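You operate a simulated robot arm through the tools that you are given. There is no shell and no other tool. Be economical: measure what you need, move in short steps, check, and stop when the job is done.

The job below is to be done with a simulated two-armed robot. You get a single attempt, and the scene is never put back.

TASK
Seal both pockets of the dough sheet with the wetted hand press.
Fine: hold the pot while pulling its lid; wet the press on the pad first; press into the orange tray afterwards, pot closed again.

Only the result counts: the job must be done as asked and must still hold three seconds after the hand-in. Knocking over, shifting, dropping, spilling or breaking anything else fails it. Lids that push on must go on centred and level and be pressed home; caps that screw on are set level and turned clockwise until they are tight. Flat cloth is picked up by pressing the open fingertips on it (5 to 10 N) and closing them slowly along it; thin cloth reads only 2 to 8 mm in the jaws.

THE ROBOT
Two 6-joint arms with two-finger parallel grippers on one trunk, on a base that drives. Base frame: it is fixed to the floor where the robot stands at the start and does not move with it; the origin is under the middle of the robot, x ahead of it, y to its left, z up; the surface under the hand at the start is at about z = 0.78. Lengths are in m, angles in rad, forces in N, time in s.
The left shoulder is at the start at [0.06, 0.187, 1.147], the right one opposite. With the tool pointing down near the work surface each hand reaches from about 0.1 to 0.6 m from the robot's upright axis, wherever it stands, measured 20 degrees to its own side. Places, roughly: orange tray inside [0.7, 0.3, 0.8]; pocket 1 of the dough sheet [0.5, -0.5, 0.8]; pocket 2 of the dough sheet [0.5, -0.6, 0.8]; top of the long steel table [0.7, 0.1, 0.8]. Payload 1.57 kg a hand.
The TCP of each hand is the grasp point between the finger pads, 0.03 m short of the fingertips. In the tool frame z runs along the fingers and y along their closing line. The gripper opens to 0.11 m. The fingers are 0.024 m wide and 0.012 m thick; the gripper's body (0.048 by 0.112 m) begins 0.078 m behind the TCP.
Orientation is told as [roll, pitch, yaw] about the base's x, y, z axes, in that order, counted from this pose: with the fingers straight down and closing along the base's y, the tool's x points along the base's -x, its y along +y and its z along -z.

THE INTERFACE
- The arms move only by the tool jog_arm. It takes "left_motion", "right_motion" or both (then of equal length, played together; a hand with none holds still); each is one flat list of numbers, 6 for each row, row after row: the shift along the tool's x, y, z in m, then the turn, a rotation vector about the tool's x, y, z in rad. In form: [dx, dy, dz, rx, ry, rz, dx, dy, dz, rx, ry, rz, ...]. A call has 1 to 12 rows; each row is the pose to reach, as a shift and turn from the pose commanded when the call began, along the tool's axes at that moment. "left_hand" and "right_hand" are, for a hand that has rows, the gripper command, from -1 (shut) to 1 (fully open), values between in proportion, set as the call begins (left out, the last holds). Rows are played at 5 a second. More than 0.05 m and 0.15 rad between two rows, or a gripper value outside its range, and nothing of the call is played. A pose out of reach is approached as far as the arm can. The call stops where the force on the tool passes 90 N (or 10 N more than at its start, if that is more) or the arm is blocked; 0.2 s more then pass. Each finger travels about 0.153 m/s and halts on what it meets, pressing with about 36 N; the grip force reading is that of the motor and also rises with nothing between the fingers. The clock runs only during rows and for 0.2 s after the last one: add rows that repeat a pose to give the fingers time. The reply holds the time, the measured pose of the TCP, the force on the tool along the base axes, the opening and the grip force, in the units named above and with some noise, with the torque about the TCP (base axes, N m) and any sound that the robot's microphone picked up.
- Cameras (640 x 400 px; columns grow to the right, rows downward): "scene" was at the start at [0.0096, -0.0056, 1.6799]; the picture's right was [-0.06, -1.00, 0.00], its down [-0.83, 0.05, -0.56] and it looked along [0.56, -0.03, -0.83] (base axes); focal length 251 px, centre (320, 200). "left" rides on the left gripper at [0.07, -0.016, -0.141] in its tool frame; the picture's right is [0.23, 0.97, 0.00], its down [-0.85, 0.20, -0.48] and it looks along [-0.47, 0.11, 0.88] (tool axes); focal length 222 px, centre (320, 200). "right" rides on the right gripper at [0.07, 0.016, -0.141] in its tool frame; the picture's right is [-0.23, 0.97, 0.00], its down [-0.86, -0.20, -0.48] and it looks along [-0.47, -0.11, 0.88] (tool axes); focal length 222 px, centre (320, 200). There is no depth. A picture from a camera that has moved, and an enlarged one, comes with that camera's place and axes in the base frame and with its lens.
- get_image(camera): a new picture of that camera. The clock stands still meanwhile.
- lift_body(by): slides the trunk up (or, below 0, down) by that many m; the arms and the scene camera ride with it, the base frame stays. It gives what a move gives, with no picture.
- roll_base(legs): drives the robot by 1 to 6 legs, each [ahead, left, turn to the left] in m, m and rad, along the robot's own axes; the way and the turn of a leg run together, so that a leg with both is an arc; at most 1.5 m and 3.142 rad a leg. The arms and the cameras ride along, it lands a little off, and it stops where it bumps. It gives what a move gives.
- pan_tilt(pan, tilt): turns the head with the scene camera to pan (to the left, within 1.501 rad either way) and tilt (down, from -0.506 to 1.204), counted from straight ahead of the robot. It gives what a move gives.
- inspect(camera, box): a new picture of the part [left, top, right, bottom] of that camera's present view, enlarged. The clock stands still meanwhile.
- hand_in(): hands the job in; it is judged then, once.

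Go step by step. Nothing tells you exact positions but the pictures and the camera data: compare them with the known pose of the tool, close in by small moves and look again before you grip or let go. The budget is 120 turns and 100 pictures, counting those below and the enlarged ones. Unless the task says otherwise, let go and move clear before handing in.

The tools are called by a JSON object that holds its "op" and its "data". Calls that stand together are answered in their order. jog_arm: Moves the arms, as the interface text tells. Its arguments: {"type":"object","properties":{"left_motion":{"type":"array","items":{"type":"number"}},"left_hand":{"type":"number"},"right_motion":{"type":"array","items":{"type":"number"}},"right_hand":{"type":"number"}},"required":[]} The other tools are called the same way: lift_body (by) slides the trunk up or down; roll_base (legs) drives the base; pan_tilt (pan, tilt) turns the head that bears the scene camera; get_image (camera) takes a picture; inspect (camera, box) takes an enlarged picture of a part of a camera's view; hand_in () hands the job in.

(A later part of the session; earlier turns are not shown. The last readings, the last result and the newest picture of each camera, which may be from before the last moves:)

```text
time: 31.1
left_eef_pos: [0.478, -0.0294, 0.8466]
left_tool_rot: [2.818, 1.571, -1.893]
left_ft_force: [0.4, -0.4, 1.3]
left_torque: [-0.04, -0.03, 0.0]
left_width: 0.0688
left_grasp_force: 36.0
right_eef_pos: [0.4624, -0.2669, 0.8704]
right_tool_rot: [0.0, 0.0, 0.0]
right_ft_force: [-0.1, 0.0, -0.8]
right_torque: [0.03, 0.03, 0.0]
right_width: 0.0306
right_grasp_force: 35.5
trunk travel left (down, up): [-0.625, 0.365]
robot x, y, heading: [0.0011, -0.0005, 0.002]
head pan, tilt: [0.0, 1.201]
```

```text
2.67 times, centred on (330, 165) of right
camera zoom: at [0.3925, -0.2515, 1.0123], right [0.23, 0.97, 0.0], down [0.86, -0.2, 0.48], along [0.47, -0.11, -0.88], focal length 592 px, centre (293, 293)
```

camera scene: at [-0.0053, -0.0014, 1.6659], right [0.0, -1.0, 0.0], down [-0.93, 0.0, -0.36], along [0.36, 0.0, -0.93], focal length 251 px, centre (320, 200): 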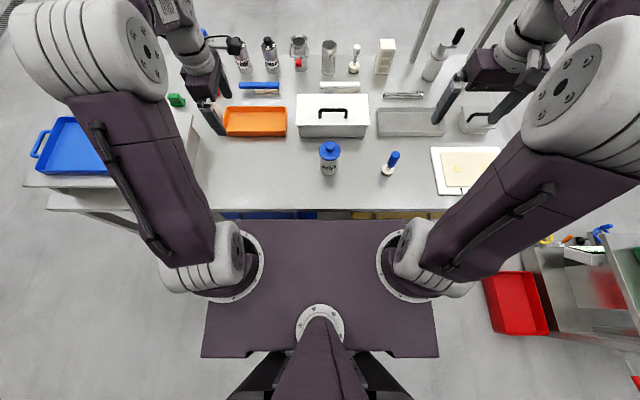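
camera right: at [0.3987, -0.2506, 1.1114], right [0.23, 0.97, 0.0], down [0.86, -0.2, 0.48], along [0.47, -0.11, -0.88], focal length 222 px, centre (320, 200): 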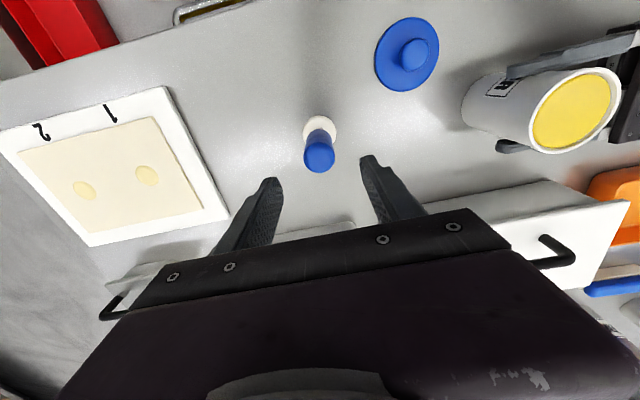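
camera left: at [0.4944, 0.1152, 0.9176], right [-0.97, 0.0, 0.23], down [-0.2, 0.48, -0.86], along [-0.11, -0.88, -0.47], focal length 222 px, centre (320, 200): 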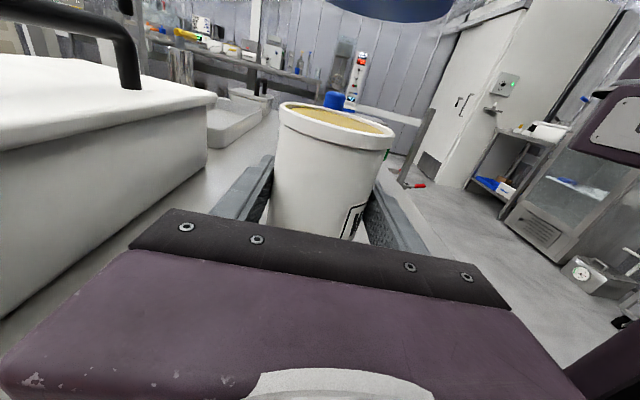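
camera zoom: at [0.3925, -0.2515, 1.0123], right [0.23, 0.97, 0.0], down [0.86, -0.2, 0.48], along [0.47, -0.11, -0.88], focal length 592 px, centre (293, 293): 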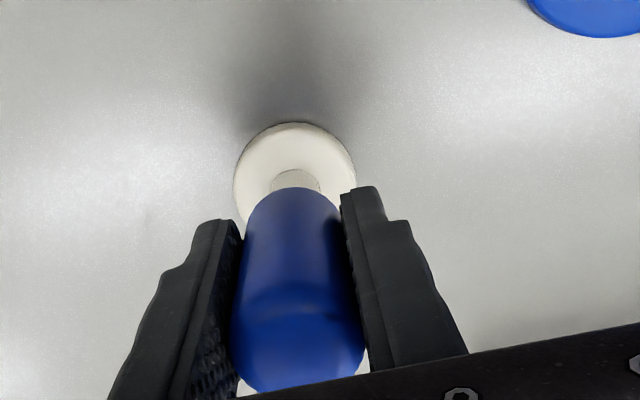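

The press is held (31 mm). I lift it and carry it over the pot.

{"op": "jog_arm", "data": {"right_motion": [0, 0, -0.02, 0, 0, 0, 0, 0, -0.06, 0, 0, 0, 0, 0, -0.1, 0, 0, 0, 0, 0, -0.14, 0, 0, 0, 0, 0, -0.16, 0, 0, 0, -0.003, 0.04, -0.16, 0, 0, 0, -0.006, 0.08, -0.16, 0, 0, 0, -0.009, 0.12, -0.16, 0, 0, 0, -0.012, 0.16, -0.16, 0, 0, 0, -0.0135, 0.2, -0.16, 0, 0, 0, -0.0146, 0.233, -0.16, 0, 0, 0, -0.0146, 0.233, -0.16, 0, 0, 0]}}

{"op": "inspect", "data": {"camera": "scene", "box": [280, 60, 400, 170]}}

{"op": "inspect", "data": {"camera": "left", "box": [220, 0, 460, 160]}}

{"op": "inspect", "data": {"camera": "right", "box": [220, 70, 440, 220]}}

```text
time: 33.7
left_eef_pos: [0.4778, -0.0289, 0.8472]
left_tool_rot: [1.9, 1.569, -2.81]
left_ft_force: [-0.9, 0.7, 1.5]
left_torque: [0.04, 0.02, 0.06]
left_width: 0.0686
left_grasp_force: 36.0
right_eef_pos: [0.4759, -0.0347, 1.0316]
right_tool_rot: [-0.001, -0.001, 0.001]
right_ft_force: [0.3, -0.3, -1.9]
right_torque: [0.0, 0.03, -0.02]
right_width: 0.031
right_grasp_force: 36.3
trunk travel left (down, up): [-0.625, 0.365]
robot x, y, heading: [0.0001, 0.0023, -0.001]
head pan, tilt: [0.0, 1.201]
```

```text
3.64 times, centred on (340, 115) of scene
camera zoom: at [-0.0053, -0.0013, 1.5158], right [0.0, -1.0, 0.0], down [-0.93, 0.0, -0.36], along [0.36, 0.0, -0.93], focal length 914 px, centre (247, 509)
```

zoom: 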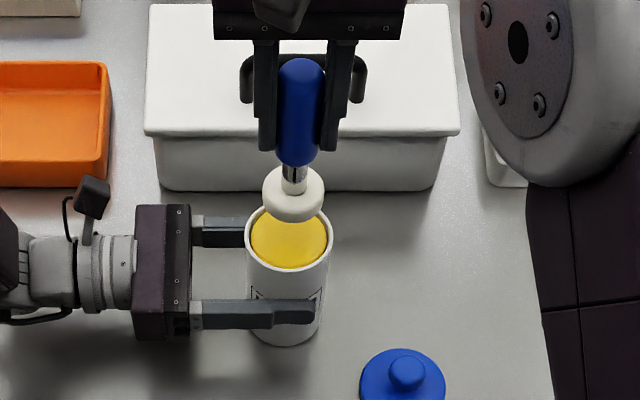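

```text
2.50 times, centred on (340, 80) of left
camera zoom: at [0.4944, 0.1153, 0.9176], right [-0.97, 0.0, 0.23], down [-0.2, 0.48, -0.86], along [-0.11, -0.88, -0.47], focal length 555 px, centre (270, 500)
```

zoom: 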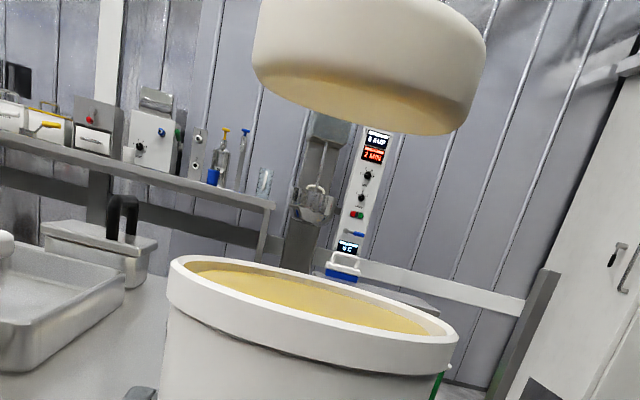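

```text
2.67 times, centred on (330, 145) of right
camera zoom: at [0.4071, -0.0197, 1.1727], right [0.23, 0.97, 0.0], down [0.86, -0.2, 0.48], along [0.47, -0.11, -0.88], focal length 592 px, centre (293, 347)
```

zoom: 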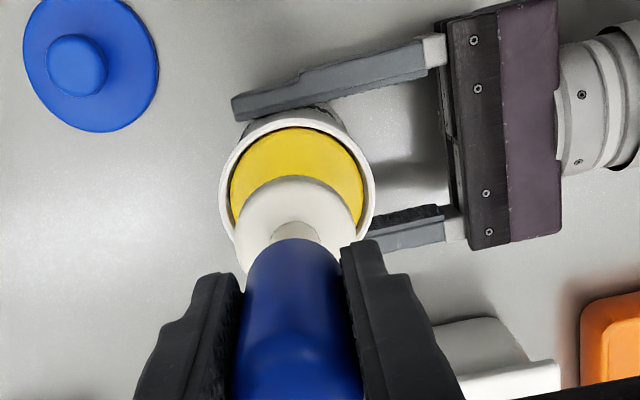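

Nearly centred over the pad; I shift 1.5 mm toward me and descend to just above it.

{"op": "jog_arm", "data": {"right_motion": [0.0015, 0, 0.015, 0, 0, 0, 0.0015, 0, 0.03, 0, 0, 0, 0.0015, 0, 0.036, 0, 0, 0, 0.0015, 0, 0.036, 0, 0, 0]}}

{"op": "inspect", "data": {"camera": "left", "box": [220, 0, 460, 160]}}

{"op": "inspect", "data": {"camera": "scene", "box": [290, 90, 370, 160]}}

```text
time: 34.7
left_eef_pos: [0.4774, -0.0287, 0.8464]
left_tool_rot: [3.049, 1.571, -1.665]
left_ft_force: [0.1, 1.0, 1.0]
left_torque: [0.07, -0.01, 0.01]
left_width: 0.0685
left_grasp_force: 36.1
right_eef_pos: [0.4733, -0.0358, 0.9956]
right_tool_rot: [0.001, 0.0, 0.001]
right_ft_force: [-0.1, -0.9, -2.1]
right_torque: [0.01, -0.05, 0.01]
right_width: 0.0307
right_grasp_force: 36.0
trunk travel left (down, up): [-0.625, 0.365]
robot x, y, heading: [-0.0001, 0.0017, 0.001]
head pan, tilt: [0.0, 1.201]
```

```text
2.50 times, centred on (340, 80) of left
camera zoom: at [0.4945, 0.1153, 0.9175], right [-0.97, 0.0, 0.23], down [-0.2, 0.48, -0.86], along [-0.11, -0.88, -0.47], focal length 555 px, centre (270, 500)
```

zoom: 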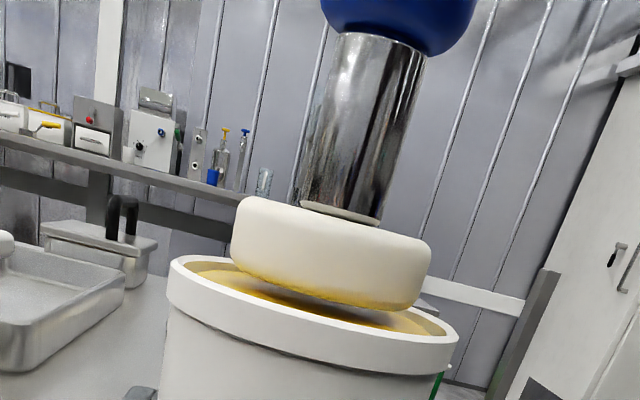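

```text
5.71 times, centred on (330, 125) of scene
camera zoom: at [-0.0052, -0.001, 1.5158], right [0.0, -1.0, 0.0], down [-0.93, 0.0, -0.36], along [0.36, 0.0, -0.93], focal length 1437 px, centre (263, 629)
```

zoom: 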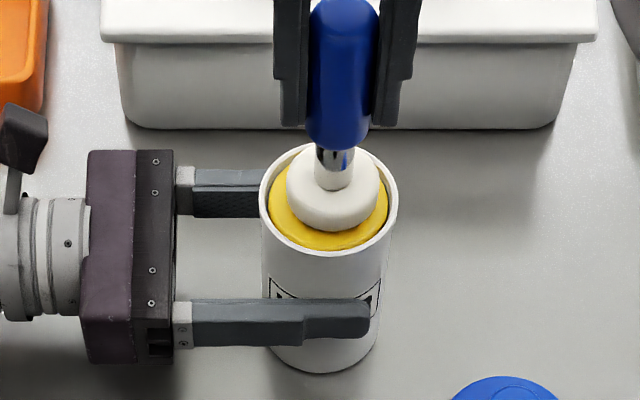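

Well centred. I go down in small steps until a light press.

{"op": "jog_arm", "data": {"right_motion": [0, 0.001, 0.002, 0, 0, 0, 0, 0.001, 0.004, 0, 0, 0, 0, 0.001, 0.005, 0, 0, 0]}}

{"op": "jog_arm", "data": {"right_motion": [0, 0, 0.001, 0, 0, 0, 0, 0, 0.002, 0, 0, 0]}}

{"op": "jog_arm", "data": {"right_motion": [0, 0, 0.001, 0, 0, 0, 0, 0, 0.002, 0, 0, 0]}}

```text
time: 35.5
left_eef_pos: [0.4762, -0.0287, 0.847]
left_tool_rot: [-0.052, 1.569, 1.523]
left_ft_force: [9.7, 2.2, -8.6]
left_torque: [-0.54, 0.25, 0.38]
left_width: 0.0684
left_grasp_force: 35.8
right_eef_pos: [0.4732, -0.0345, 0.9912]
right_tool_rot: [-0.002, -0.004, -0.001]
right_ft_force: [-4.9, -3.8, 28.5]
right_torque: [-0.69, 0.09, -0.13]
right_width: 0.0312
right_grasp_force: 35.2
trunk travel left (down, up): [-0.625, 0.365]
robot x, y, heading: [0.0019, -0.001, -0.003]
head pan, tilt: [0.0, 1.201]
```

```text
time: 36.1
left_eef_pos: [0.4771, -0.0294, 0.846]
left_tool_rot: [-0.577, 1.57, 0.998]
left_ft_force: [9.4, 5.8, -10.1]
left_torque: [0.26, 0.07, 0.05]
left_width: 0.0688
left_grasp_force: 36.1
right_eef_pos: [0.4741, -0.0335, 0.989]
right_tool_rot: [0.001, -0.002, 0.001]
right_ft_force: [-2.2, -5.1, 29.9]
right_torque: [-0.8, -0.22, -0.11]
right_width: 0.031
right_grasp_force: 35.8
trunk travel left (down, up): [-0.625, 0.365]
robot x, y, heading: [0.0005, -0.0015, 0.003]
head pan, tilt: [0.0, 1.201]
```

```text
time: 36.7
left_eef_pos: [0.4771, -0.0281, 0.8463]
left_tool_rot: [-0.448, 1.569, 1.123]
left_ft_force: [10.9, 4.6, -12.6]
left_torque: [0.16, -0.03, 0.03]
left_width: 0.0686
left_grasp_force: 36.1
right_eef_pos: [0.4737, -0.0335, 0.9869]
right_tool_rot: [0.0, -0.002, -0.001]
right_ft_force: [-2.1, -3.5, 37.3]
right_torque: [-0.18, -0.08, 0.07]
right_width: 0.0306
right_grasp_force: 35.3
trunk travel left (down, up): [-0.625, 0.365]
robot x, y, heading: [-0.0029, -0.0001, 0.002]
head pan, tilt: [0.0, 1.201]
```

Pressed with about 35 N. I look, then lift off.

{"op": "inspect", "data": {"camera": "scene", "box": [290, 90, 370, 160]}}

{"op": "jog_arm", "data": {"right_motion": [0, 0, -0.005, 0, 0, 0, 0, 0, -0.02, 0, 0, 0, 0, 0, -0.05, 0, 0, 0, 0, 0, -0.08, 0, 0, 0, 0, 0, -0.08, 0, 0, 0]}}

{"op": "get_image", "data": {"camera": "left"}}

{"op": "inspect", "data": {"camera": "scene", "box": [280, 50, 400, 170]}}

```text
5.71 times, centred on (330, 125) of scene
camera zoom: at [-0.0065, -0.0011, 1.5159], right [0.0, -1.0, 0.0], down [-0.93, 0.0, -0.36], along [0.36, 0.0, -0.93], focal length 1437 px, centre (263, 629)
```

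zoom: 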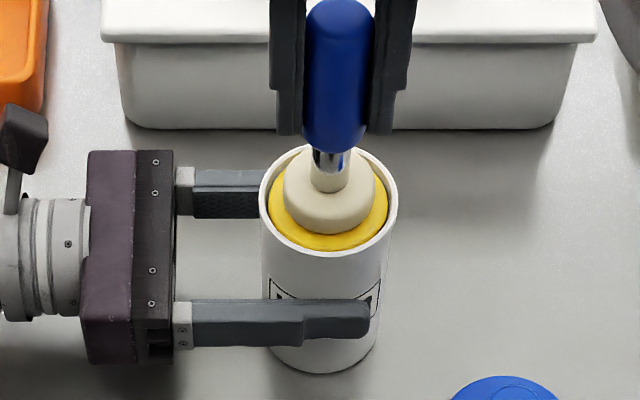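

```text
time: 37.9
left_eef_pos: [0.4773, -0.0291, 0.8468]
left_tool_rot: [2.911, 1.57, -1.802]
left_ft_force: [-0.3, -0.5, -0.5]
left_torque: [0.09, -0.01, 0.0]
left_width: 0.0685
left_grasp_force: 35.8
right_eef_pos: [0.4761, -0.0344, 1.0651]
right_tool_rot: [0.001, 0.002, 0.001]
right_ft_force: [-0.3, -0.4, -1.8]
right_torque: [-0.03, -0.01, -0.02]
right_width: 0.0311
right_grasp_force: 35.6
trunk travel left (down, up): [-0.625, 0.365]
robot x, y, heading: [0.0021, -0.0007, 0.001]
head pan, tilt: [0.0, 1.201]
```

```text
63 pictures are left
camera left: at [0.4944, 0.115, 0.9176], right [-0.97, 0.0, 0.23], down [-0.2, 0.48, -0.86], along [-0.11, -0.88, -0.47], focal length 222 px, centre (320, 200)
```

left: 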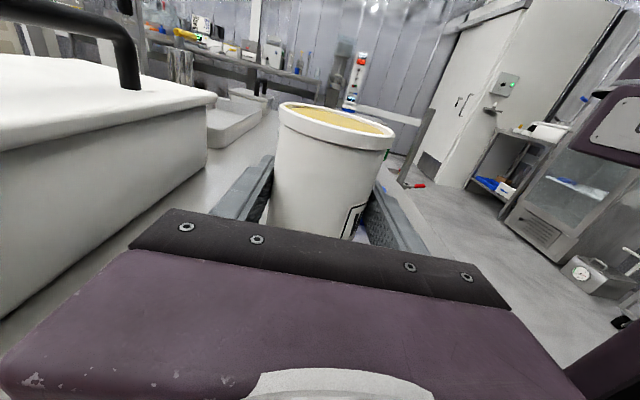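

```text
3.33 times, centred on (340, 110) of scene
camera zoom: at [-0.0052, -0.0014, 1.5158], right [0.0, -1.0, 0.0], down [-0.93, 0.0, -0.36], along [0.36, 0.0, -0.93], focal length 838 px, centre (253, 500)
```

zoom: 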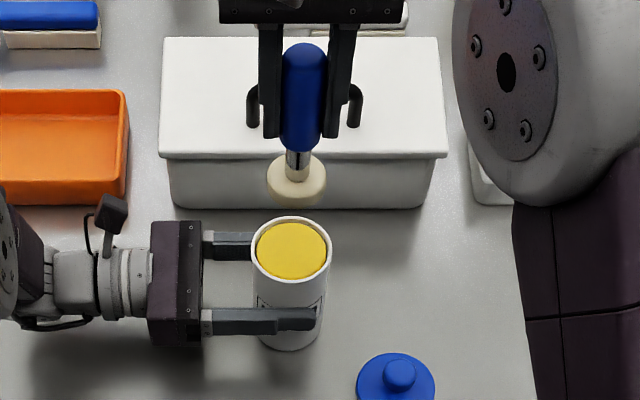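

The foot has darkened, so it is wetted. I now release the pot and withdraw the left hand sideways and up, so the base can roll.

{"op": "jog_arm", "data": {"left_motion": [0, 0, 0, 0, 0, 0, 0, 0, 0, 0, 0, 0, 0, 0, 0, 0, 0, 0], "left_hand": 0.7}}

{"op": "jog_arm", "data": {"left_motion": [0, 0, -0.03, 0, 0, 0, 0, 0, -0.06, 0, 0, 0, 0, 0, -0.1, 0, 0, 0, 0, 0, -0.14, 0, 0, 0, 0.03, 0, -0.15, 0, 0, 0, 0.07, 0, -0.15, 0, 0, 0, 0.11, 0, -0.15, 0, 0, 0, 0.14, 0, -0.15, 0, 0, 0]}}

{"op": "get_image", "data": {"camera": "scene"}}

```text
time: 38.7
left_eef_pos: [0.4771, -0.0288, 0.8476]
left_tool_rot: [2.031, 1.571, -2.682]
left_ft_force: [0.6, -0.2, 0.4]
left_torque: [0.01, 0.0, 0.01]
left_width: 0.0935
left_grasp_force: 0.1
right_eef_pos: [0.4768, -0.0351, 1.0644]
right_tool_rot: [0.0, 0.001, 0.0]
right_ft_force: [0.0, -0.4, -0.8]
right_torque: [-0.04, 0.02, -0.01]
right_width: 0.0311
right_grasp_force: 36.0
trunk travel left (down, up): [-0.625, 0.365]
robot x, y, heading: [-0.0006, 0.002, 0.0]
head pan, tilt: [0.0, 1.201]
```

```text
time: 40.5
left_eef_pos: [0.4752, 0.1215, 0.9882]
left_tool_rot: [-1.869, 1.57, -0.298]
left_ft_force: [-0.8, 0.7, 0.1]
left_torque: [0.01, -0.01, 0.03]
left_width: 0.0933
left_grasp_force: 0.0
right_eef_pos: [0.4765, -0.0353, 1.0645]
right_tool_rot: [0.0, -0.001, 0.001]
right_ft_force: [-0.5, 0.1, -1.1]
right_torque: [-0.05, -0.01, 0.01]
right_width: 0.031
right_grasp_force: 35.7
trunk travel left (down, up): [-0.625, 0.365]
robot x, y, heading: [0.0016, 0.0012, -0.002]
head pan, tilt: [0.0, 1.201]
```

```text
61 pictures are left
camera scene: at [-0.0056, -0.0018, 1.5158], right [0.0, -1.0, 0.0], down [-0.93, 0.0, -0.36], along [0.36, 0.0, -0.93], focal length 251 px, centre (320, 200)
```

scene: 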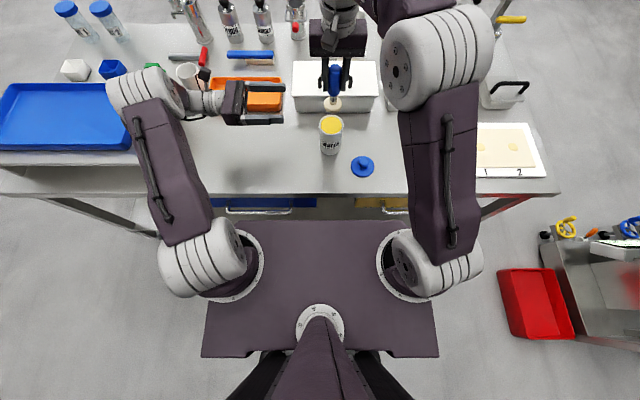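

The way is clear. I roll the base 0.30 m to the right.

{"op": "roll_base", "data": {"legs": [[0, -0.3, 0]]}}

{"op": "get_image", "data": {"camera": "right"}}

{"op": "get_image", "data": {"camera": "scene"}}

```text
time: 42.6
left_eef_pos: [0.4759, -0.1813, 0.9887]
left_tool_rot: [2.161, 1.571, -2.551]
left_ft_force: [0.4, -0.5, 0.5]
left_torque: [0.01, 0.01, -0.01]
left_width: 0.0937
left_grasp_force: 0.1
right_eef_pos: [0.4754, -0.3382, 1.0656]
right_tool_rot: [0.0, 0.002, -0.003]
right_ft_force: [-0.4, -0.1, -1.0]
right_torque: [0.03, 0.0, 0.0]
right_width: 0.031
right_grasp_force: 35.9
trunk travel left (down, up): [-0.625, 0.365]
robot x, y, heading: [-0.0011, -0.3023, -0.001]
head pan, tilt: [0.0, 1.201]
```

```text
60 pictures are left
camera right: at [0.4065, -0.3224, 1.2069], right [0.23, 0.97, 0.0], down [0.85, -0.2, 0.48], along [0.47, -0.11, -0.88], focal length 222 px, centre (320, 200)
```

right: 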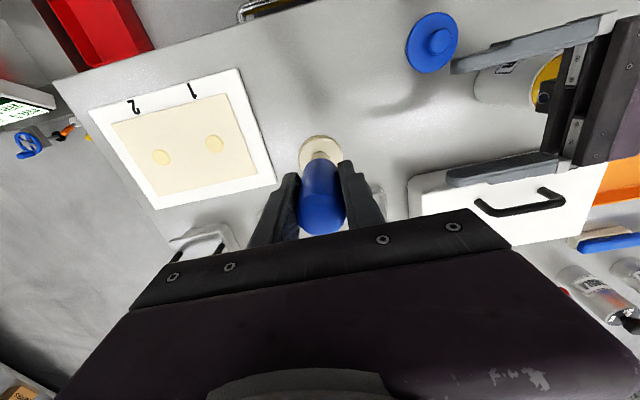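

```text
59 pictures are left
camera scene: at [-0.0054, -0.3041, 1.5158], right [0.0, -1.0, 0.0], down [-0.93, 0.0, -0.36], along [0.36, 0.0, -0.93], focal length 251 px, centre (320, 200)
```

scene: 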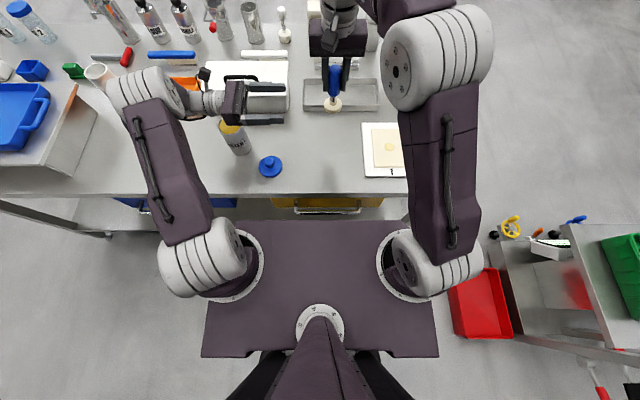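

Base at y = -0.302. I carry the press over pocket 1 at about (0.467,-0.539).

{"op": "jog_arm", "data": {"right_motion": [0.002, -0.04, 0.013, 0, 0, 0, 0.004, -0.08, 0.026, 0, 0, 0, 0.006, -0.12, 0.039, 0, 0, 0, 0.007, -0.16, 0.052, 0, 0, 0, 0.0084, -0.2, 0.09, 0, 0, 0, 0.0084, -0.2, 0.11, 0, 0, 0, 0.0084, -0.2, 0.11, 0, 0, 0]}}

{"op": "get_image", "data": {"camera": "right"}}

{"op": "inspect", "data": {"camera": "scene", "box": [340, 70, 460, 190]}}

{"op": "get_image", "data": {"camera": "left"}}

```text
refused: row 5 steps farther than a row can; nothing moved
```

```text
58 pictures are left
camera right: at [0.4065, -0.3224, 1.2069], right [0.23, 0.97, 0.0], down [0.85, -0.2, 0.48], along [0.47, -0.11, -0.88], focal length 222 px, centre (320, 200)
```

right: 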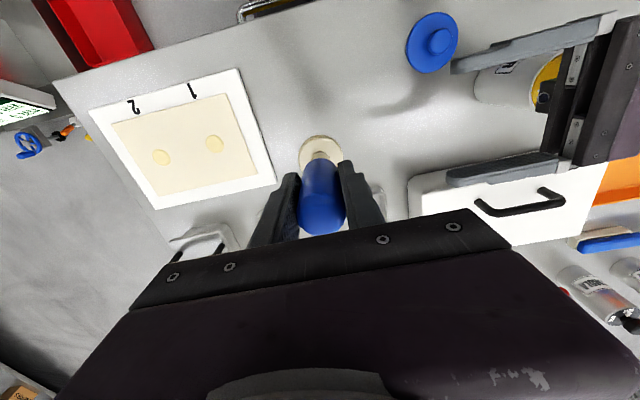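

```text
3.33 times, centred on (400, 130) of scene
camera zoom: at [-0.0054, -0.3041, 1.5158], right [0.0, -1.0, 0.0], down [-0.93, 0.0, -0.36], along [0.36, 0.0, -0.93], focal length 838 px, centre (53, 433)
```

zoom: 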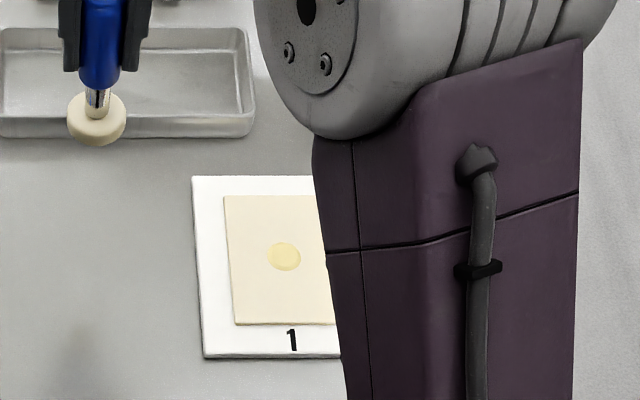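

```text
56 pictures are left
camera left: at [0.4933, -0.0379, 1.0593], right [-0.97, 0.0, 0.23], down [-0.2, 0.48, -0.86], along [-0.11, -0.88, -0.47], focal length 222 px, centre (320, 200)
```

left: 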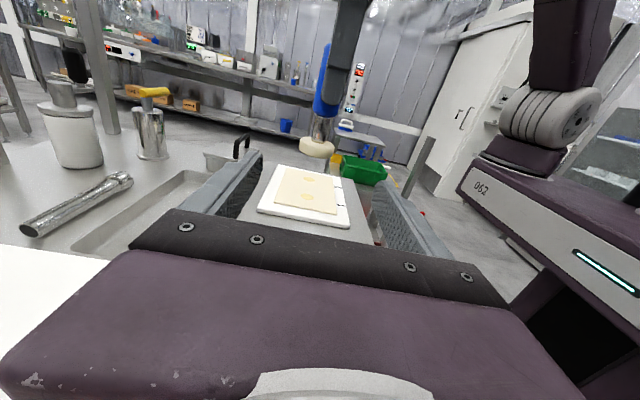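

One row stepped too far; I resend it in finer rows.

{"op": "jog_arm", "data": {"right_motion": [0.002, -0.04, 0.01, 0, 0, 0, 0.004, -0.08, 0.02, 0, 0, 0, 0.006, -0.12, 0.03, 0, 0, 0, 0.008, -0.16, 0.04, 0, 0, 0, 0.01, -0.2, 0.06, 0, 0, 0, 0.01, -0.2, 0.09, 0, 0, 0, 0.01, -0.2, 0.11, 0, 0, 0, 0.01, -0.2, 0.11, 0, 0, 0]}}

{"op": "get_image", "data": {"camera": "right"}}

{"op": "inspect", "data": {"camera": "left", "box": [240, 100, 400, 230]}}

{"op": "inspect", "data": {"camera": "scene", "box": [340, 70, 460, 190]}}

```text
time: 44.4
left_eef_pos: [0.4749, -0.1817, 0.9903]
left_tool_rot: [-2.503, 1.571, -0.936]
left_ft_force: [0.2, 0.5, 0.0]
left_torque: [-0.01, -0.01, -0.01]
left_width: 0.0934
left_grasp_force: 0.3
right_eef_pos: [0.4664, -0.5391, 0.9542]
right_tool_rot: [0.001, 0.0, -0.001]
right_ft_force: [-0.5, 0.3, -0.9]
right_torque: [0.0, -0.05, 0.01]
right_width: 0.0308
right_grasp_force: 36.1
trunk travel left (down, up): [-0.625, 0.365]
robot x, y, heading: [-0.0038, -0.3044, -0.002]
head pan, tilt: [0.0, 1.201]
```

```text
55 pictures are left
camera right: at [0.3969, -0.5223, 1.0963], right [0.23, 0.97, 0.0], down [0.85, -0.2, 0.48], along [0.47, -0.11, -0.88], focal length 222 px, centre (320, 200)
```

right: 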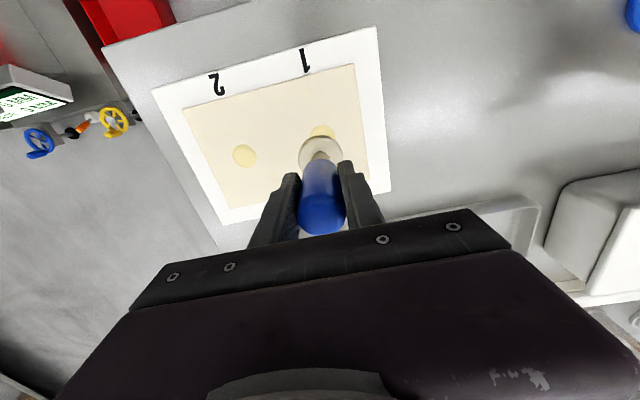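

```text
3.08 times, centred on (320, 165) of left
camera zoom: at [0.4932, -0.0379, 1.0594], right [-0.97, 0.0, 0.23], down [-0.2, 0.48, -0.86], along [-0.11, -0.88, -0.47], focal length 684 px, centre (320, 308)
```

zoom: 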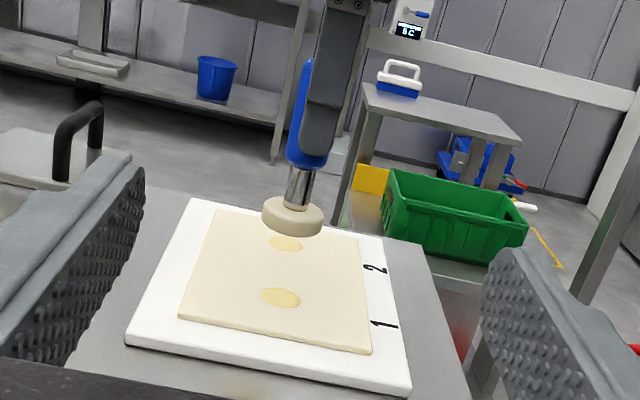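

```text
3.33 times, centred on (400, 130) of scene
camera zoom: at [-0.0056, -0.3041, 1.5158], right [0.0, -1.0, 0.0], down [-0.93, 0.0, -0.36], along [0.36, 0.0, -0.93], focal length 838 px, centre (53, 433)
```

zoom: 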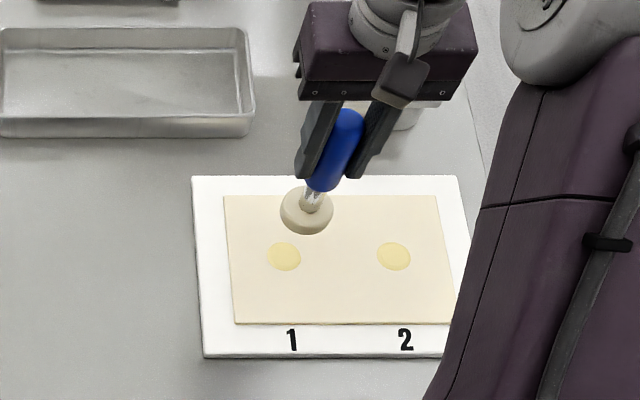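

Foot nearly above pocket 1. I shift 1 mm back and 2.5 mm left, lower it to about 1.5 cm above, and look.

{"op": "jog_arm", "data": {"right_motion": [0.001, 0.0025, 0.02, 0, 0, 0, 0.001, 0.0025, 0.04, 0, 0, 0, 0.001, 0.0025, 0.048, 0, 0, 0, 0.001, 0.0025, 0.048, 0, 0, 0]}}

{"op": "inspect", "data": {"camera": "left", "box": [260, 130, 380, 220]}}

{"op": "inspect", "data": {"camera": "scene", "box": [360, 110, 440, 180]}}

{"op": "inspect", "data": {"camera": "right", "box": [220, 70, 400, 210]}}

```text
time: 45.4
left_eef_pos: [0.4762, -0.1819, 0.989]
left_tool_rot: [2.625, 1.571, -2.087]
left_ft_force: [-0.3, -0.1, -0.2]
left_torque: [-0.01, 0.01, 0.02]
left_width: 0.0931
left_grasp_force: 0.1
right_eef_pos: [0.4641, -0.5355, 0.9069]
right_tool_rot: [0.0, 0.001, -0.002]
right_ft_force: [0.7, -0.1, -1.4]
right_torque: [0.0, 0.0, -0.01]
right_width: 0.031
right_grasp_force: 36.4
trunk travel left (down, up): [-0.625, 0.365]
robot x, y, heading: [-0.0031, -0.3031, 0.001]
head pan, tilt: [0.0, 1.201]
```

```text
4.44 times, centred on (320, 175) of left
camera zoom: at [0.4933, -0.0379, 1.0594], right [-0.97, 0.0, 0.23], down [-0.2, 0.48, -0.86], along [-0.11, -0.88, -0.47], focal length 987 px, centre (320, 311)
```

zoom: 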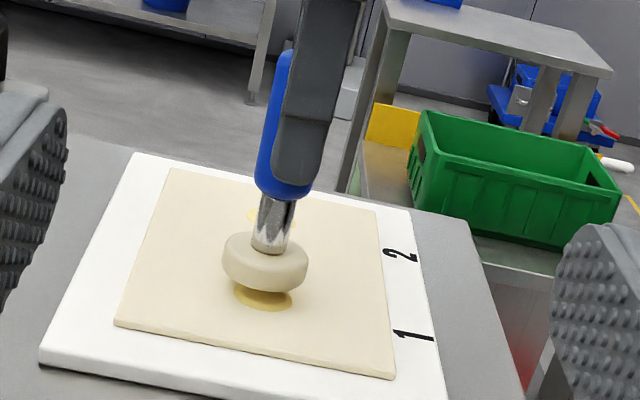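

```text
5.71 times, centred on (400, 145) of scene
camera zoom: at [-0.0054, -0.3041, 1.5158], right [0.0, -1.0, 0.0], down [-0.93, 0.0, -0.36], along [0.36, 0.0, -0.93], focal length 1437 px, centre (-137, 514)
```

zoom: 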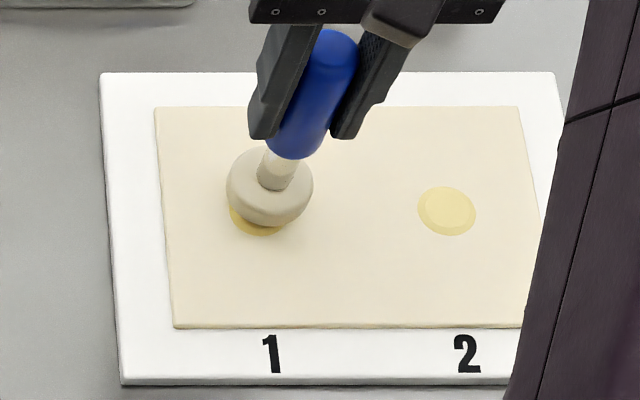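

```text
2.86 times, centred on (310, 140) of right
camera zoom: at [0.3956, -0.52, 1.0483], right [0.23, 0.97, 0.0], down [0.85, -0.2, 0.48], along [0.47, -0.11, -0.88], focal length 635 px, centre (349, 371)
```

zoom: 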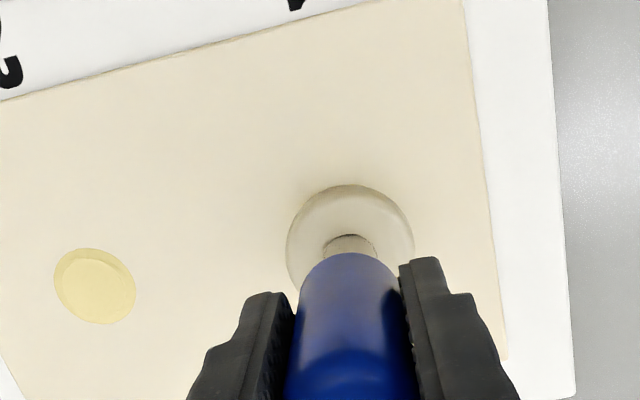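

Centred within a couple of millimetres. I trim (−2 mm x, +1.5 mm y) and come down gently.

{"op": "jog_arm", "data": {"right_motion": [0.002, 0.0015, 0.005, 0, 0, 0, 0.002, 0.0015, 0.01, 0, 0, 0, 0.002, 0.0015, 0.014, 0, 0, 0, 0.002, 0.0015, 0.014, 0, 0, 0]}}

{"op": "jog_arm", "data": {"right_motion": [0, 0, 0.001, 0, 0, 0, 0, 0, 0.002, 0, 0, 0]}}

```text
time: 46.4
left_eef_pos: [0.4755, -0.181, 0.99]
left_tool_rot: [-1.992, 1.572, -0.425]
left_ft_force: [-0.4, -0.5, -0.3]
left_torque: [0.01, -0.01, -0.01]
left_width: 0.0934
left_grasp_force: 0.1
right_eef_pos: [0.4619, -0.5326, 0.8934]
right_tool_rot: [0.001, -0.002, -0.002]
right_ft_force: [-1.0, -0.2, 6.7]
right_torque: [-0.06, -0.13, -0.03]
right_width: 0.0307
right_grasp_force: 36.0
trunk travel left (down, up): [-0.625, 0.365]
robot x, y, heading: [-0.0027, -0.3039, 0.002]
head pan, tilt: [0.0, 1.201]
```

```text
time: 47.0
left_eef_pos: [0.4741, -0.1813, 0.9893]
left_tool_rot: [-1.989, 1.567, -0.423]
left_ft_force: [0.8, 0.6, 0.4]
left_torque: [-0.03, 0.02, 0.04]
left_width: 0.0931
left_grasp_force: 0.0
right_eef_pos: [0.4609, -0.5337, 0.8918]
right_tool_rot: [0.0, -0.003, -0.002]
right_ft_force: [-0.3, -0.8, 25.4]
right_torque: [0.07, 0.09, -0.08]
right_width: 0.0311
right_grasp_force: 35.9
trunk travel left (down, up): [-0.625, 0.365]
robot x, y, heading: [0.0001, -0.3036, 0.0]
head pan, tilt: [0.0, 1.201]
```

Contact at about 25 N; a little more, hold, then lift and look.

{"op": "jog_arm", "data": {"right_motion": [0, 0, 0.0012, 0, 0, 0, 0, 0, 0.0012, 0, 0, 0, 0, 0, 0.0012, 0, 0, 0, 0, 0, 0.0012, 0, 0, 0]}}

{"op": "jog_arm", "data": {"right_motion": [0, 0, -0.004, 0, 0, 0, 0, 0, -0.01, 0, 0, 0, 0, 0, -0.03, 0, 0, 0, 0, 0, -0.05, 0, 0, 0]}}

{"op": "inspect", "data": {"camera": "scene", "box": [360, 100, 440, 180]}}

{"op": "inspect", "data": {"camera": "left", "box": [260, 120, 380, 220]}}

```text
time: 48.0
left_eef_pos: [0.4745, -0.1809, 0.9904]
left_tool_rot: [-2.048, 1.57, -0.476]
left_ft_force: [-0.2, 0.1, 0.6]
left_torque: [0.04, -0.01, -0.02]
left_width: 0.0934
left_grasp_force: 0.1
right_eef_pos: [0.4605, -0.5327, 0.8911]
right_tool_rot: [-0.002, -0.002, -0.002]
right_ft_force: [5.6, -2.5, 29.1]
right_torque: [-0.08, -0.3, -0.15]
right_width: 0.0308
right_grasp_force: 36.3
trunk travel left (down, up): [-0.625, 0.365]
robot x, y, heading: [-0.001, -0.2995, -0.001]
head pan, tilt: [0.0, 1.201]
```

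```text
time: 49.0
left_eef_pos: [0.4754, -0.1813, 0.9884]
left_tool_rot: [-1.906, 1.57, -0.336]
left_ft_force: [0.2, 0.8, -0.4]
left_torque: [0.01, 0.0, -0.01]
left_width: 0.0934
left_grasp_force: 0.1
right_eef_pos: [0.4606, -0.5354, 0.9398]
right_tool_rot: [-0.001, 0.002, 0.0]
right_ft_force: [-0.8, 1.0, -0.6]
right_torque: [0.0, 0.01, -0.01]
right_width: 0.0307
right_grasp_force: 36.1
trunk travel left (down, up): [-0.625, 0.365]
robot x, y, heading: [0.0039, -0.2968, -0.002]
head pan, tilt: [0.0, 1.201]
```

```text
5.00 times, centred on (400, 140) of scene
camera zoom: at [-0.0059, -0.3041, 1.5158], right [0.0, -1.0, 0.0], down [-0.93, 0.0, -0.36], along [0.36, 0.0, -0.93], focal length 1257 px, centre (-80, 500)
```

zoom: 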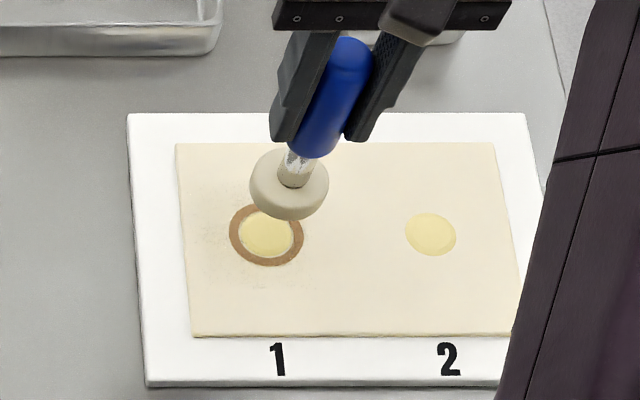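

```text
4.00 times, centred on (320, 170) of left
camera zoom: at [0.493, -0.0378, 1.0594], right [-0.97, 0.0, 0.23], down [-0.2, 0.48, -0.86], along [-0.11, -0.88, -0.47], focal length 888 px, centre (320, 320)
```

zoom: 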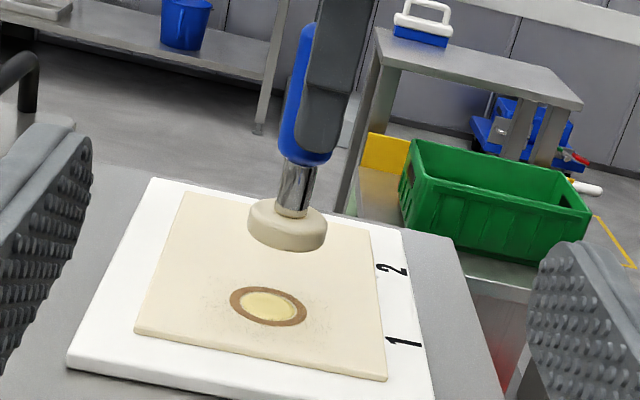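

Pocket 1 shows a clean, centred seal ring. Now pocket 2, 0.11 m further to the right.

{"op": "jog_arm", "data": {"right_motion": [0, -0.04, 0, 0, 0, 0, -0.001, -0.08, 0, 0, 0, 0, -0.001, -0.1095, 0, 0, 0, 0, -0.001, -0.1095, 0.02, 0, 0, 0, -0.001, -0.1095, 0.033, 0, 0, 0, -0.001, -0.1095, 0.033, 0, 0, 0]}}

{"op": "inspect", "data": {"camera": "scene", "box": [360, 100, 460, 180]}}

{"op": "inspect", "data": {"camera": "left", "box": [260, 120, 380, 220]}}

```text
time: 50.4
left_eef_pos: [0.4762, -0.1818, 0.9879]
left_tool_rot: [-2.221, 1.57, -0.652]
left_ft_force: [0.9, -0.7, 0.1]
left_torque: [0.0, -0.01, 0.03]
left_width: 0.0938
left_grasp_force: 0.1
right_eef_pos: [0.462, -0.644, 0.9073]
right_tool_rot: [0.0, 0.0, -0.001]
right_ft_force: [-0.6, 0.0, -2.0]
right_torque: [-0.01, 0.01, -0.03]
right_width: 0.0311
right_grasp_force: 36.2
trunk travel left (down, up): [-0.625, 0.365]
robot x, y, heading: [-0.0009, -0.3007, 0.002]
head pan, tilt: [0.0, 1.201]
```

```text
5.00 times, centred on (410, 140) of scene
camera zoom: at [-0.0056, -0.3042, 1.5158], right [0.0, -1.0, 0.0], down [-0.93, 0.0, -0.36], along [0.36, 0.0, -0.93], focal length 1257 px, centre (-130, 500)
```

zoom: 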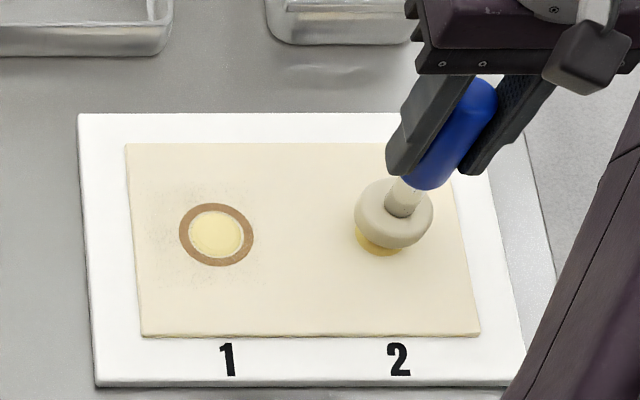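

```text
4.00 times, centred on (320, 170) of left
camera zoom: at [0.4932, -0.0379, 1.0594], right [-0.97, 0.0, 0.23], down [-0.2, 0.48, -0.86], along [-0.11, -0.88, -0.47], focal length 888 px, centre (320, 320)
```

zoom: 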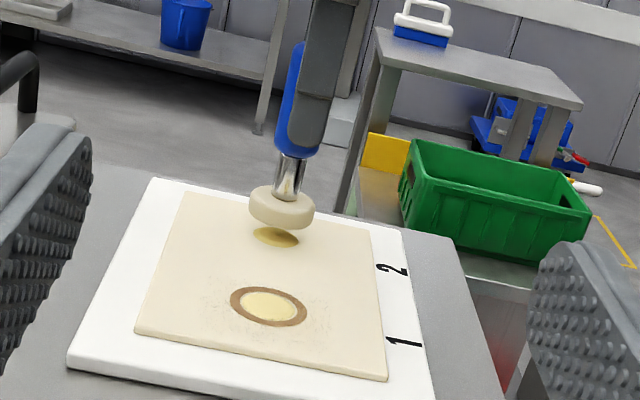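

Aligned within 2 mm; I trim and press as before.

{"op": "jog_arm", "data": {"right_motion": [0.0005, 0.0015, 0.005, 0, 0, 0, 0.0005, 0.0015, 0.01, 0, 0, 0, 0.0005, 0.0015, 0.014, 0, 0, 0, 0.0005, 0.0015, 0.014, 0, 0, 0]}}

{"op": "jog_arm", "data": {"right_motion": [0, 0, 0.001, 0, 0, 0, 0, 0, 0.002, 0, 0, 0]}}

```text
time: 51.4
left_eef_pos: [0.4757, -0.181, 0.988]
left_tool_rot: [3.089, 1.571, -1.623]
left_ft_force: [0.5, 0.2, 0.0]
left_torque: [-0.02, -0.01, -0.01]
left_width: 0.0935
left_grasp_force: 0.0
right_eef_pos: [0.461, -0.642, 0.8929]
right_tool_rot: [0.0, 0.0, -0.002]
right_ft_force: [-0.3, -0.9, -1.2]
right_torque: [-0.03, 0.0, 0.03]
right_width: 0.031
right_grasp_force: 35.9
trunk travel left (down, up): [-0.625, 0.365]
robot x, y, heading: [-0.004, -0.3014, -0.003]
head pan, tilt: [0.0, 1.201]
```

```text
time: 52.0
left_eef_pos: [0.4756, -0.1812, 0.9891]
left_tool_rot: [-2.412, 1.571, -0.843]
left_ft_force: [-0.1, -0.2, 0.9]
left_torque: [-0.02, 0.03, -0.02]
left_width: 0.0936
left_grasp_force: 0.0
right_eef_pos: [0.4617, -0.6427, 0.8916]
right_tool_rot: [0.001, 0.001, -0.002]
right_ft_force: [-0.1, 1.2, -0.6]
right_torque: [0.01, -0.01, -0.03]
right_width: 0.0313
right_grasp_force: 36.8
trunk travel left (down, up): [-0.625, 0.365]
robot x, y, heading: [-0.002, -0.3046, -0.003]
head pan, tilt: [0.0, 1.201]
```

{"op": "jog_arm", "data": {"right_motion": [0, 0, 0.001, 0, 0, 0, 0, 0, 0.002, 0, 0, 0]}}

{"op": "jog_arm", "data": {"right_motion": [0, 0, 0.001, 0, 0, 0, 0, 0, 0.0015, 0, 0, 0]}}

```text
time: 52.6
left_eef_pos: [0.4748, -0.1807, 0.9891]
left_tool_rot: [-2.09, 1.568, -0.521]
left_ft_force: [0.2, 0.5, -0.8]
left_torque: [0.02, 0.04, -0.03]
left_width: 0.0934
left_grasp_force: 0.1
right_eef_pos: [0.4615, -0.6423, 0.8905]
right_tool_rot: [-0.001, -0.004, -0.001]
right_ft_force: [0.5, -2.6, 18.0]
right_torque: [0.08, 0.1, -0.05]
right_width: 0.031
right_grasp_force: 36.5
trunk travel left (down, up): [-0.625, 0.365]
robot x, y, heading: [0.0028, -0.3031, 0.002]
head pan, tilt: [0.0, 1.201]
```

```text
time: 53.2
left_eef_pos: [0.4739, -0.1811, 0.9902]
left_tool_rot: [-2.144, 1.569, -0.576]
left_ft_force: [-0.6, 0.5, -0.1]
left_torque: [-0.01, 0.02, 0.03]
left_width: 0.0935
left_grasp_force: 0.0
right_eef_pos: [0.4612, -0.6425, 0.8894]
right_tool_rot: [-0.005, -0.007, -0.003]
right_ft_force: [4.7, -5.2, 29.8]
right_torque: [-0.09, -0.19, -0.2]
right_width: 0.0311
right_grasp_force: 36.2
trunk travel left (down, up): [-0.625, 0.365]
robot x, y, heading: [-0.0028, -0.3031, -0.006]
head pan, tilt: [0.0, 1.201]
```

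Pressed at about 30 N, as with pocket 1. I hold briefly, lift and look.

{"op": "jog_arm", "data": {"right_motion": [0, 0, 0, 0, 0, 0, 0, 0, 0, 0, 0, 0]}}

{"op": "jog_arm", "data": {"right_motion": [0, 0, -0.004, 0, 0, 0, 0, 0, -0.01, 0, 0, 0, 0, 0, -0.03, 0, 0, 0, 0, 0, -0.06, 0, 0, 0, 0, 0, -0.1, 0, 0, 0, 0, 0, -0.14, 0, 0, 0, 0, 0, -0.175, 0, 0, 0]}}

{"op": "inspect", "data": {"camera": "scene", "box": [360, 60, 460, 180]}}

```text
time: 53.8
left_eef_pos: [0.4738, -0.1803, 0.99]
left_tool_rot: [-2.171, 1.569, -0.602]
left_ft_force: [-0.1, 0.6, -0.4]
left_torque: [-0.03, -0.03, 0.0]
left_width: 0.0935
left_grasp_force: 0.2
right_eef_pos: [0.461, -0.6417, 0.8894]
right_tool_rot: [-0.001, -0.005, -0.002]
right_ft_force: [7.3, -7.4, 28.8]
right_torque: [-0.22, -0.33, -0.05]
right_width: 0.0307
right_grasp_force: 36.4
trunk travel left (down, up): [-0.625, 0.365]
robot x, y, heading: [-0.0018, -0.3008, -0.004]
head pan, tilt: [0.0, 1.201]
```

```text
time: 55.4
left_eef_pos: [0.4755, -0.1819, 0.989]
left_tool_rot: [-2.563, 1.57, -0.995]
left_ft_force: [1.1, -0.7, -0.1]
left_torque: [0.02, -0.02, -0.02]
left_width: 0.0933
left_grasp_force: 0.0
right_eef_pos: [0.4628, -0.6409, 1.0627]
right_tool_rot: [0.001, -0.001, -0.002]
right_ft_force: [1.0, 0.1, -1.4]
right_torque: [0.0, -0.02, 0.01]
right_width: 0.0309
right_grasp_force: 35.8
trunk travel left (down, up): [-0.625, 0.365]
robot x, y, heading: [-0.0012, -0.3048, 0.004]
head pan, tilt: [0.0, 1.201]
```

```text
3.33 times, centred on (410, 120) of scene
camera zoom: at [-0.0057, -0.304, 1.5158], right [0.0, -1.0, 0.0], down [-0.93, 0.0, -0.36], along [0.36, 0.0, -0.93], focal length 838 px, centre (20, 467)
```

zoom: 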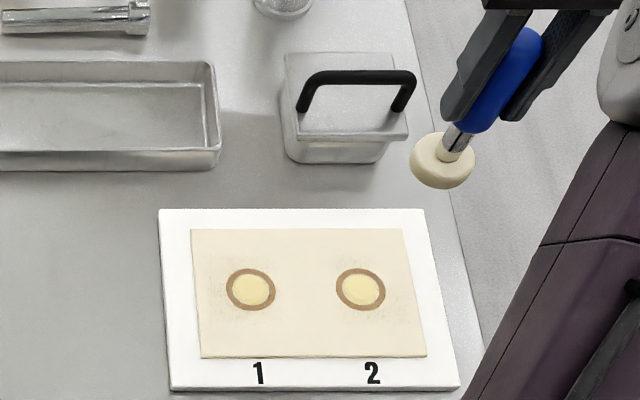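

Both pockets are sealed. Next the press goes into the orange tray, which I place at x 0.62–0.75, y 0.14–0.40. I roll 0.63 m left and turn about 30° left, which brings the right shoulder closer to it.

{"op": "roll_base", "data": {"legs": [[0, 0.633, 0], [0, 0, 0.52]]}}

{"op": "get_image", "data": {"camera": "scene"}}

{"op": "get_image", "data": {"camera": "right"}}

```text
time: 60.3
left_eef_pos: [0.3607, 0.6638, 0.9889]
left_tool_rot: [1.92, 1.572, -2.288]
left_ft_force: [0.3, -0.3, 0.6]
left_torque: [-0.01, -0.02, 0.0]
left_width: 0.0933
left_grasp_force: 0.1
right_eef_pos: [0.5726, 0.2534, 1.0621]
right_tool_rot: [0.001, 0.0, 0.505]
right_ft_force: [-0.2, -0.5, -2.3]
right_torque: [-0.01, -0.01, -0.01]
right_width: 0.0305
right_grasp_force: 36.1
trunk travel left (down, up): [-0.625, 0.365]
robot x, y, heading: [0.0047, 0.323, 0.505]
head pan, tilt: [0.0, 1.201]
```

```text
44 pictures are left
camera scene: at [-0.0012, 0.3223, 1.5158], right [0.48, -0.88, 0.0], down [-0.82, -0.45, -0.36], along [0.32, 0.18, -0.93], focal length 251 px, centre (320, 200)
```

scene: 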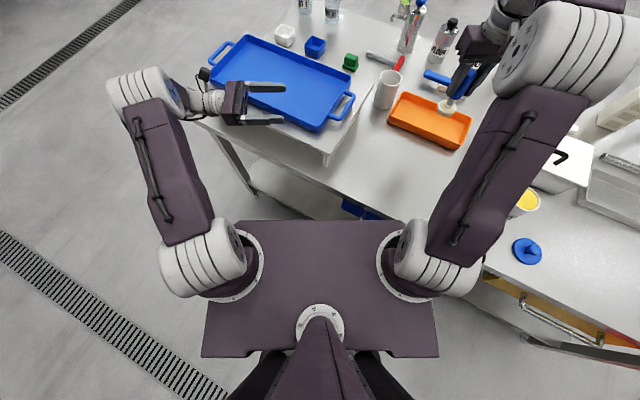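

```text
43 pictures are left
camera right: at [0.5042, 0.2337, 1.2034], right [-0.27, 0.96, 0.0], down [0.85, 0.24, 0.48], along [0.46, 0.13, -0.88], focal length 222 px, centre (320, 200)
```

right: 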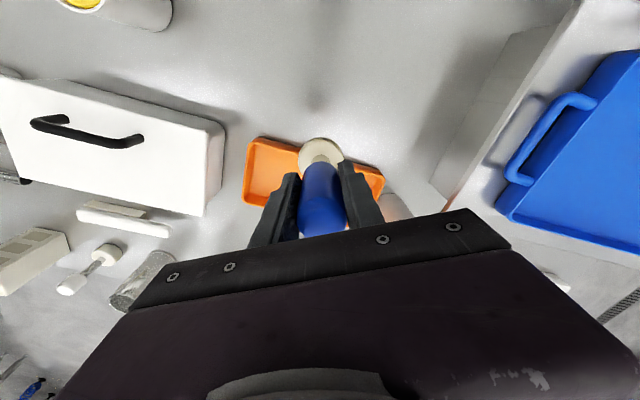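

The tray is ahead of the right hand, its centre at about (0.695,0.28). I move above a point slightly in front of that centre.

{"op": "jog_arm", "data": {"right_motion": [-0.034, -0.0125, 0.01, 0, 0, 0, -0.068, -0.025, 0.02, 0, 0, 0, -0.102, -0.0375, 0.03, 0, 0, 0, -0.102, -0.0375, 0.06, 0, 0, 0, -0.102, -0.0375, 0.06, 0, 0, 0]}}

{"op": "get_image", "data": {"camera": "right"}}

{"op": "inspect", "data": {"camera": "scene", "box": [370, 50, 510, 160]}}

```text
time: 61.5
left_eef_pos: [0.3605, 0.6629, 0.9894]
left_tool_rot: [-2.28, 1.571, -0.204]
left_ft_force: [0.0, 0.2, 0.1]
left_torque: [0.0, -0.01, 0.01]
left_width: 0.0936
left_grasp_force: 0.2
right_eef_pos: [0.6615, 0.2681, 0.9977]
right_tool_rot: [0.0, 0.002, 0.503]
right_ft_force: [-0.5, 0.8, -1.3]
right_torque: [0.01, 0.02, -0.01]
right_width: 0.0309
right_grasp_force: 36.5
right hand out of reach, approached as far as the arm can: row 3, 4, 5
trunk travel left (down, up): [-0.625, 0.365]
robot x, y, heading: [0.0055, 0.3236, 0.509]
head pan, tilt: [0.0, 1.201]
```

```text
42 pictures are left
camera right: at [0.5935, 0.2479, 1.1395], right [-0.27, 0.96, 0.0], down [0.85, 0.24, 0.48], along [0.46, 0.13, -0.88], focal length 222 px, centre (320, 200)
```

right: 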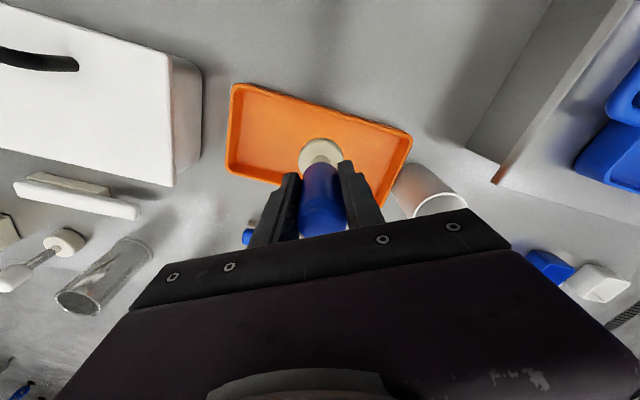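

```text
3.64 times, centred on (440, 105) of scene
camera zoom: at [-0.0017, 0.3224, 1.5158], right [0.48, -0.88, 0.0], down [-0.82, -0.45, -0.36], along [0.32, 0.17, -0.93], focal length 914 px, centre (-116, 546)
```

zoom: 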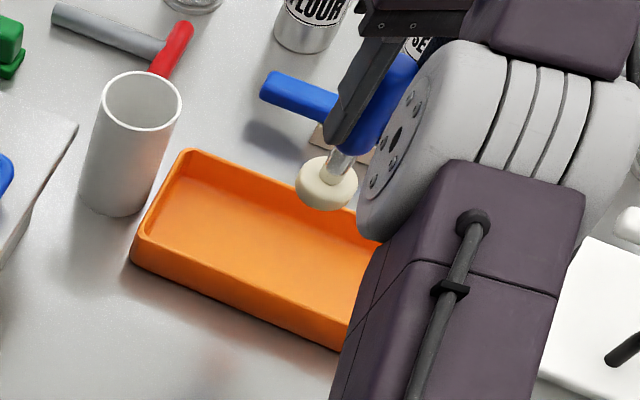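

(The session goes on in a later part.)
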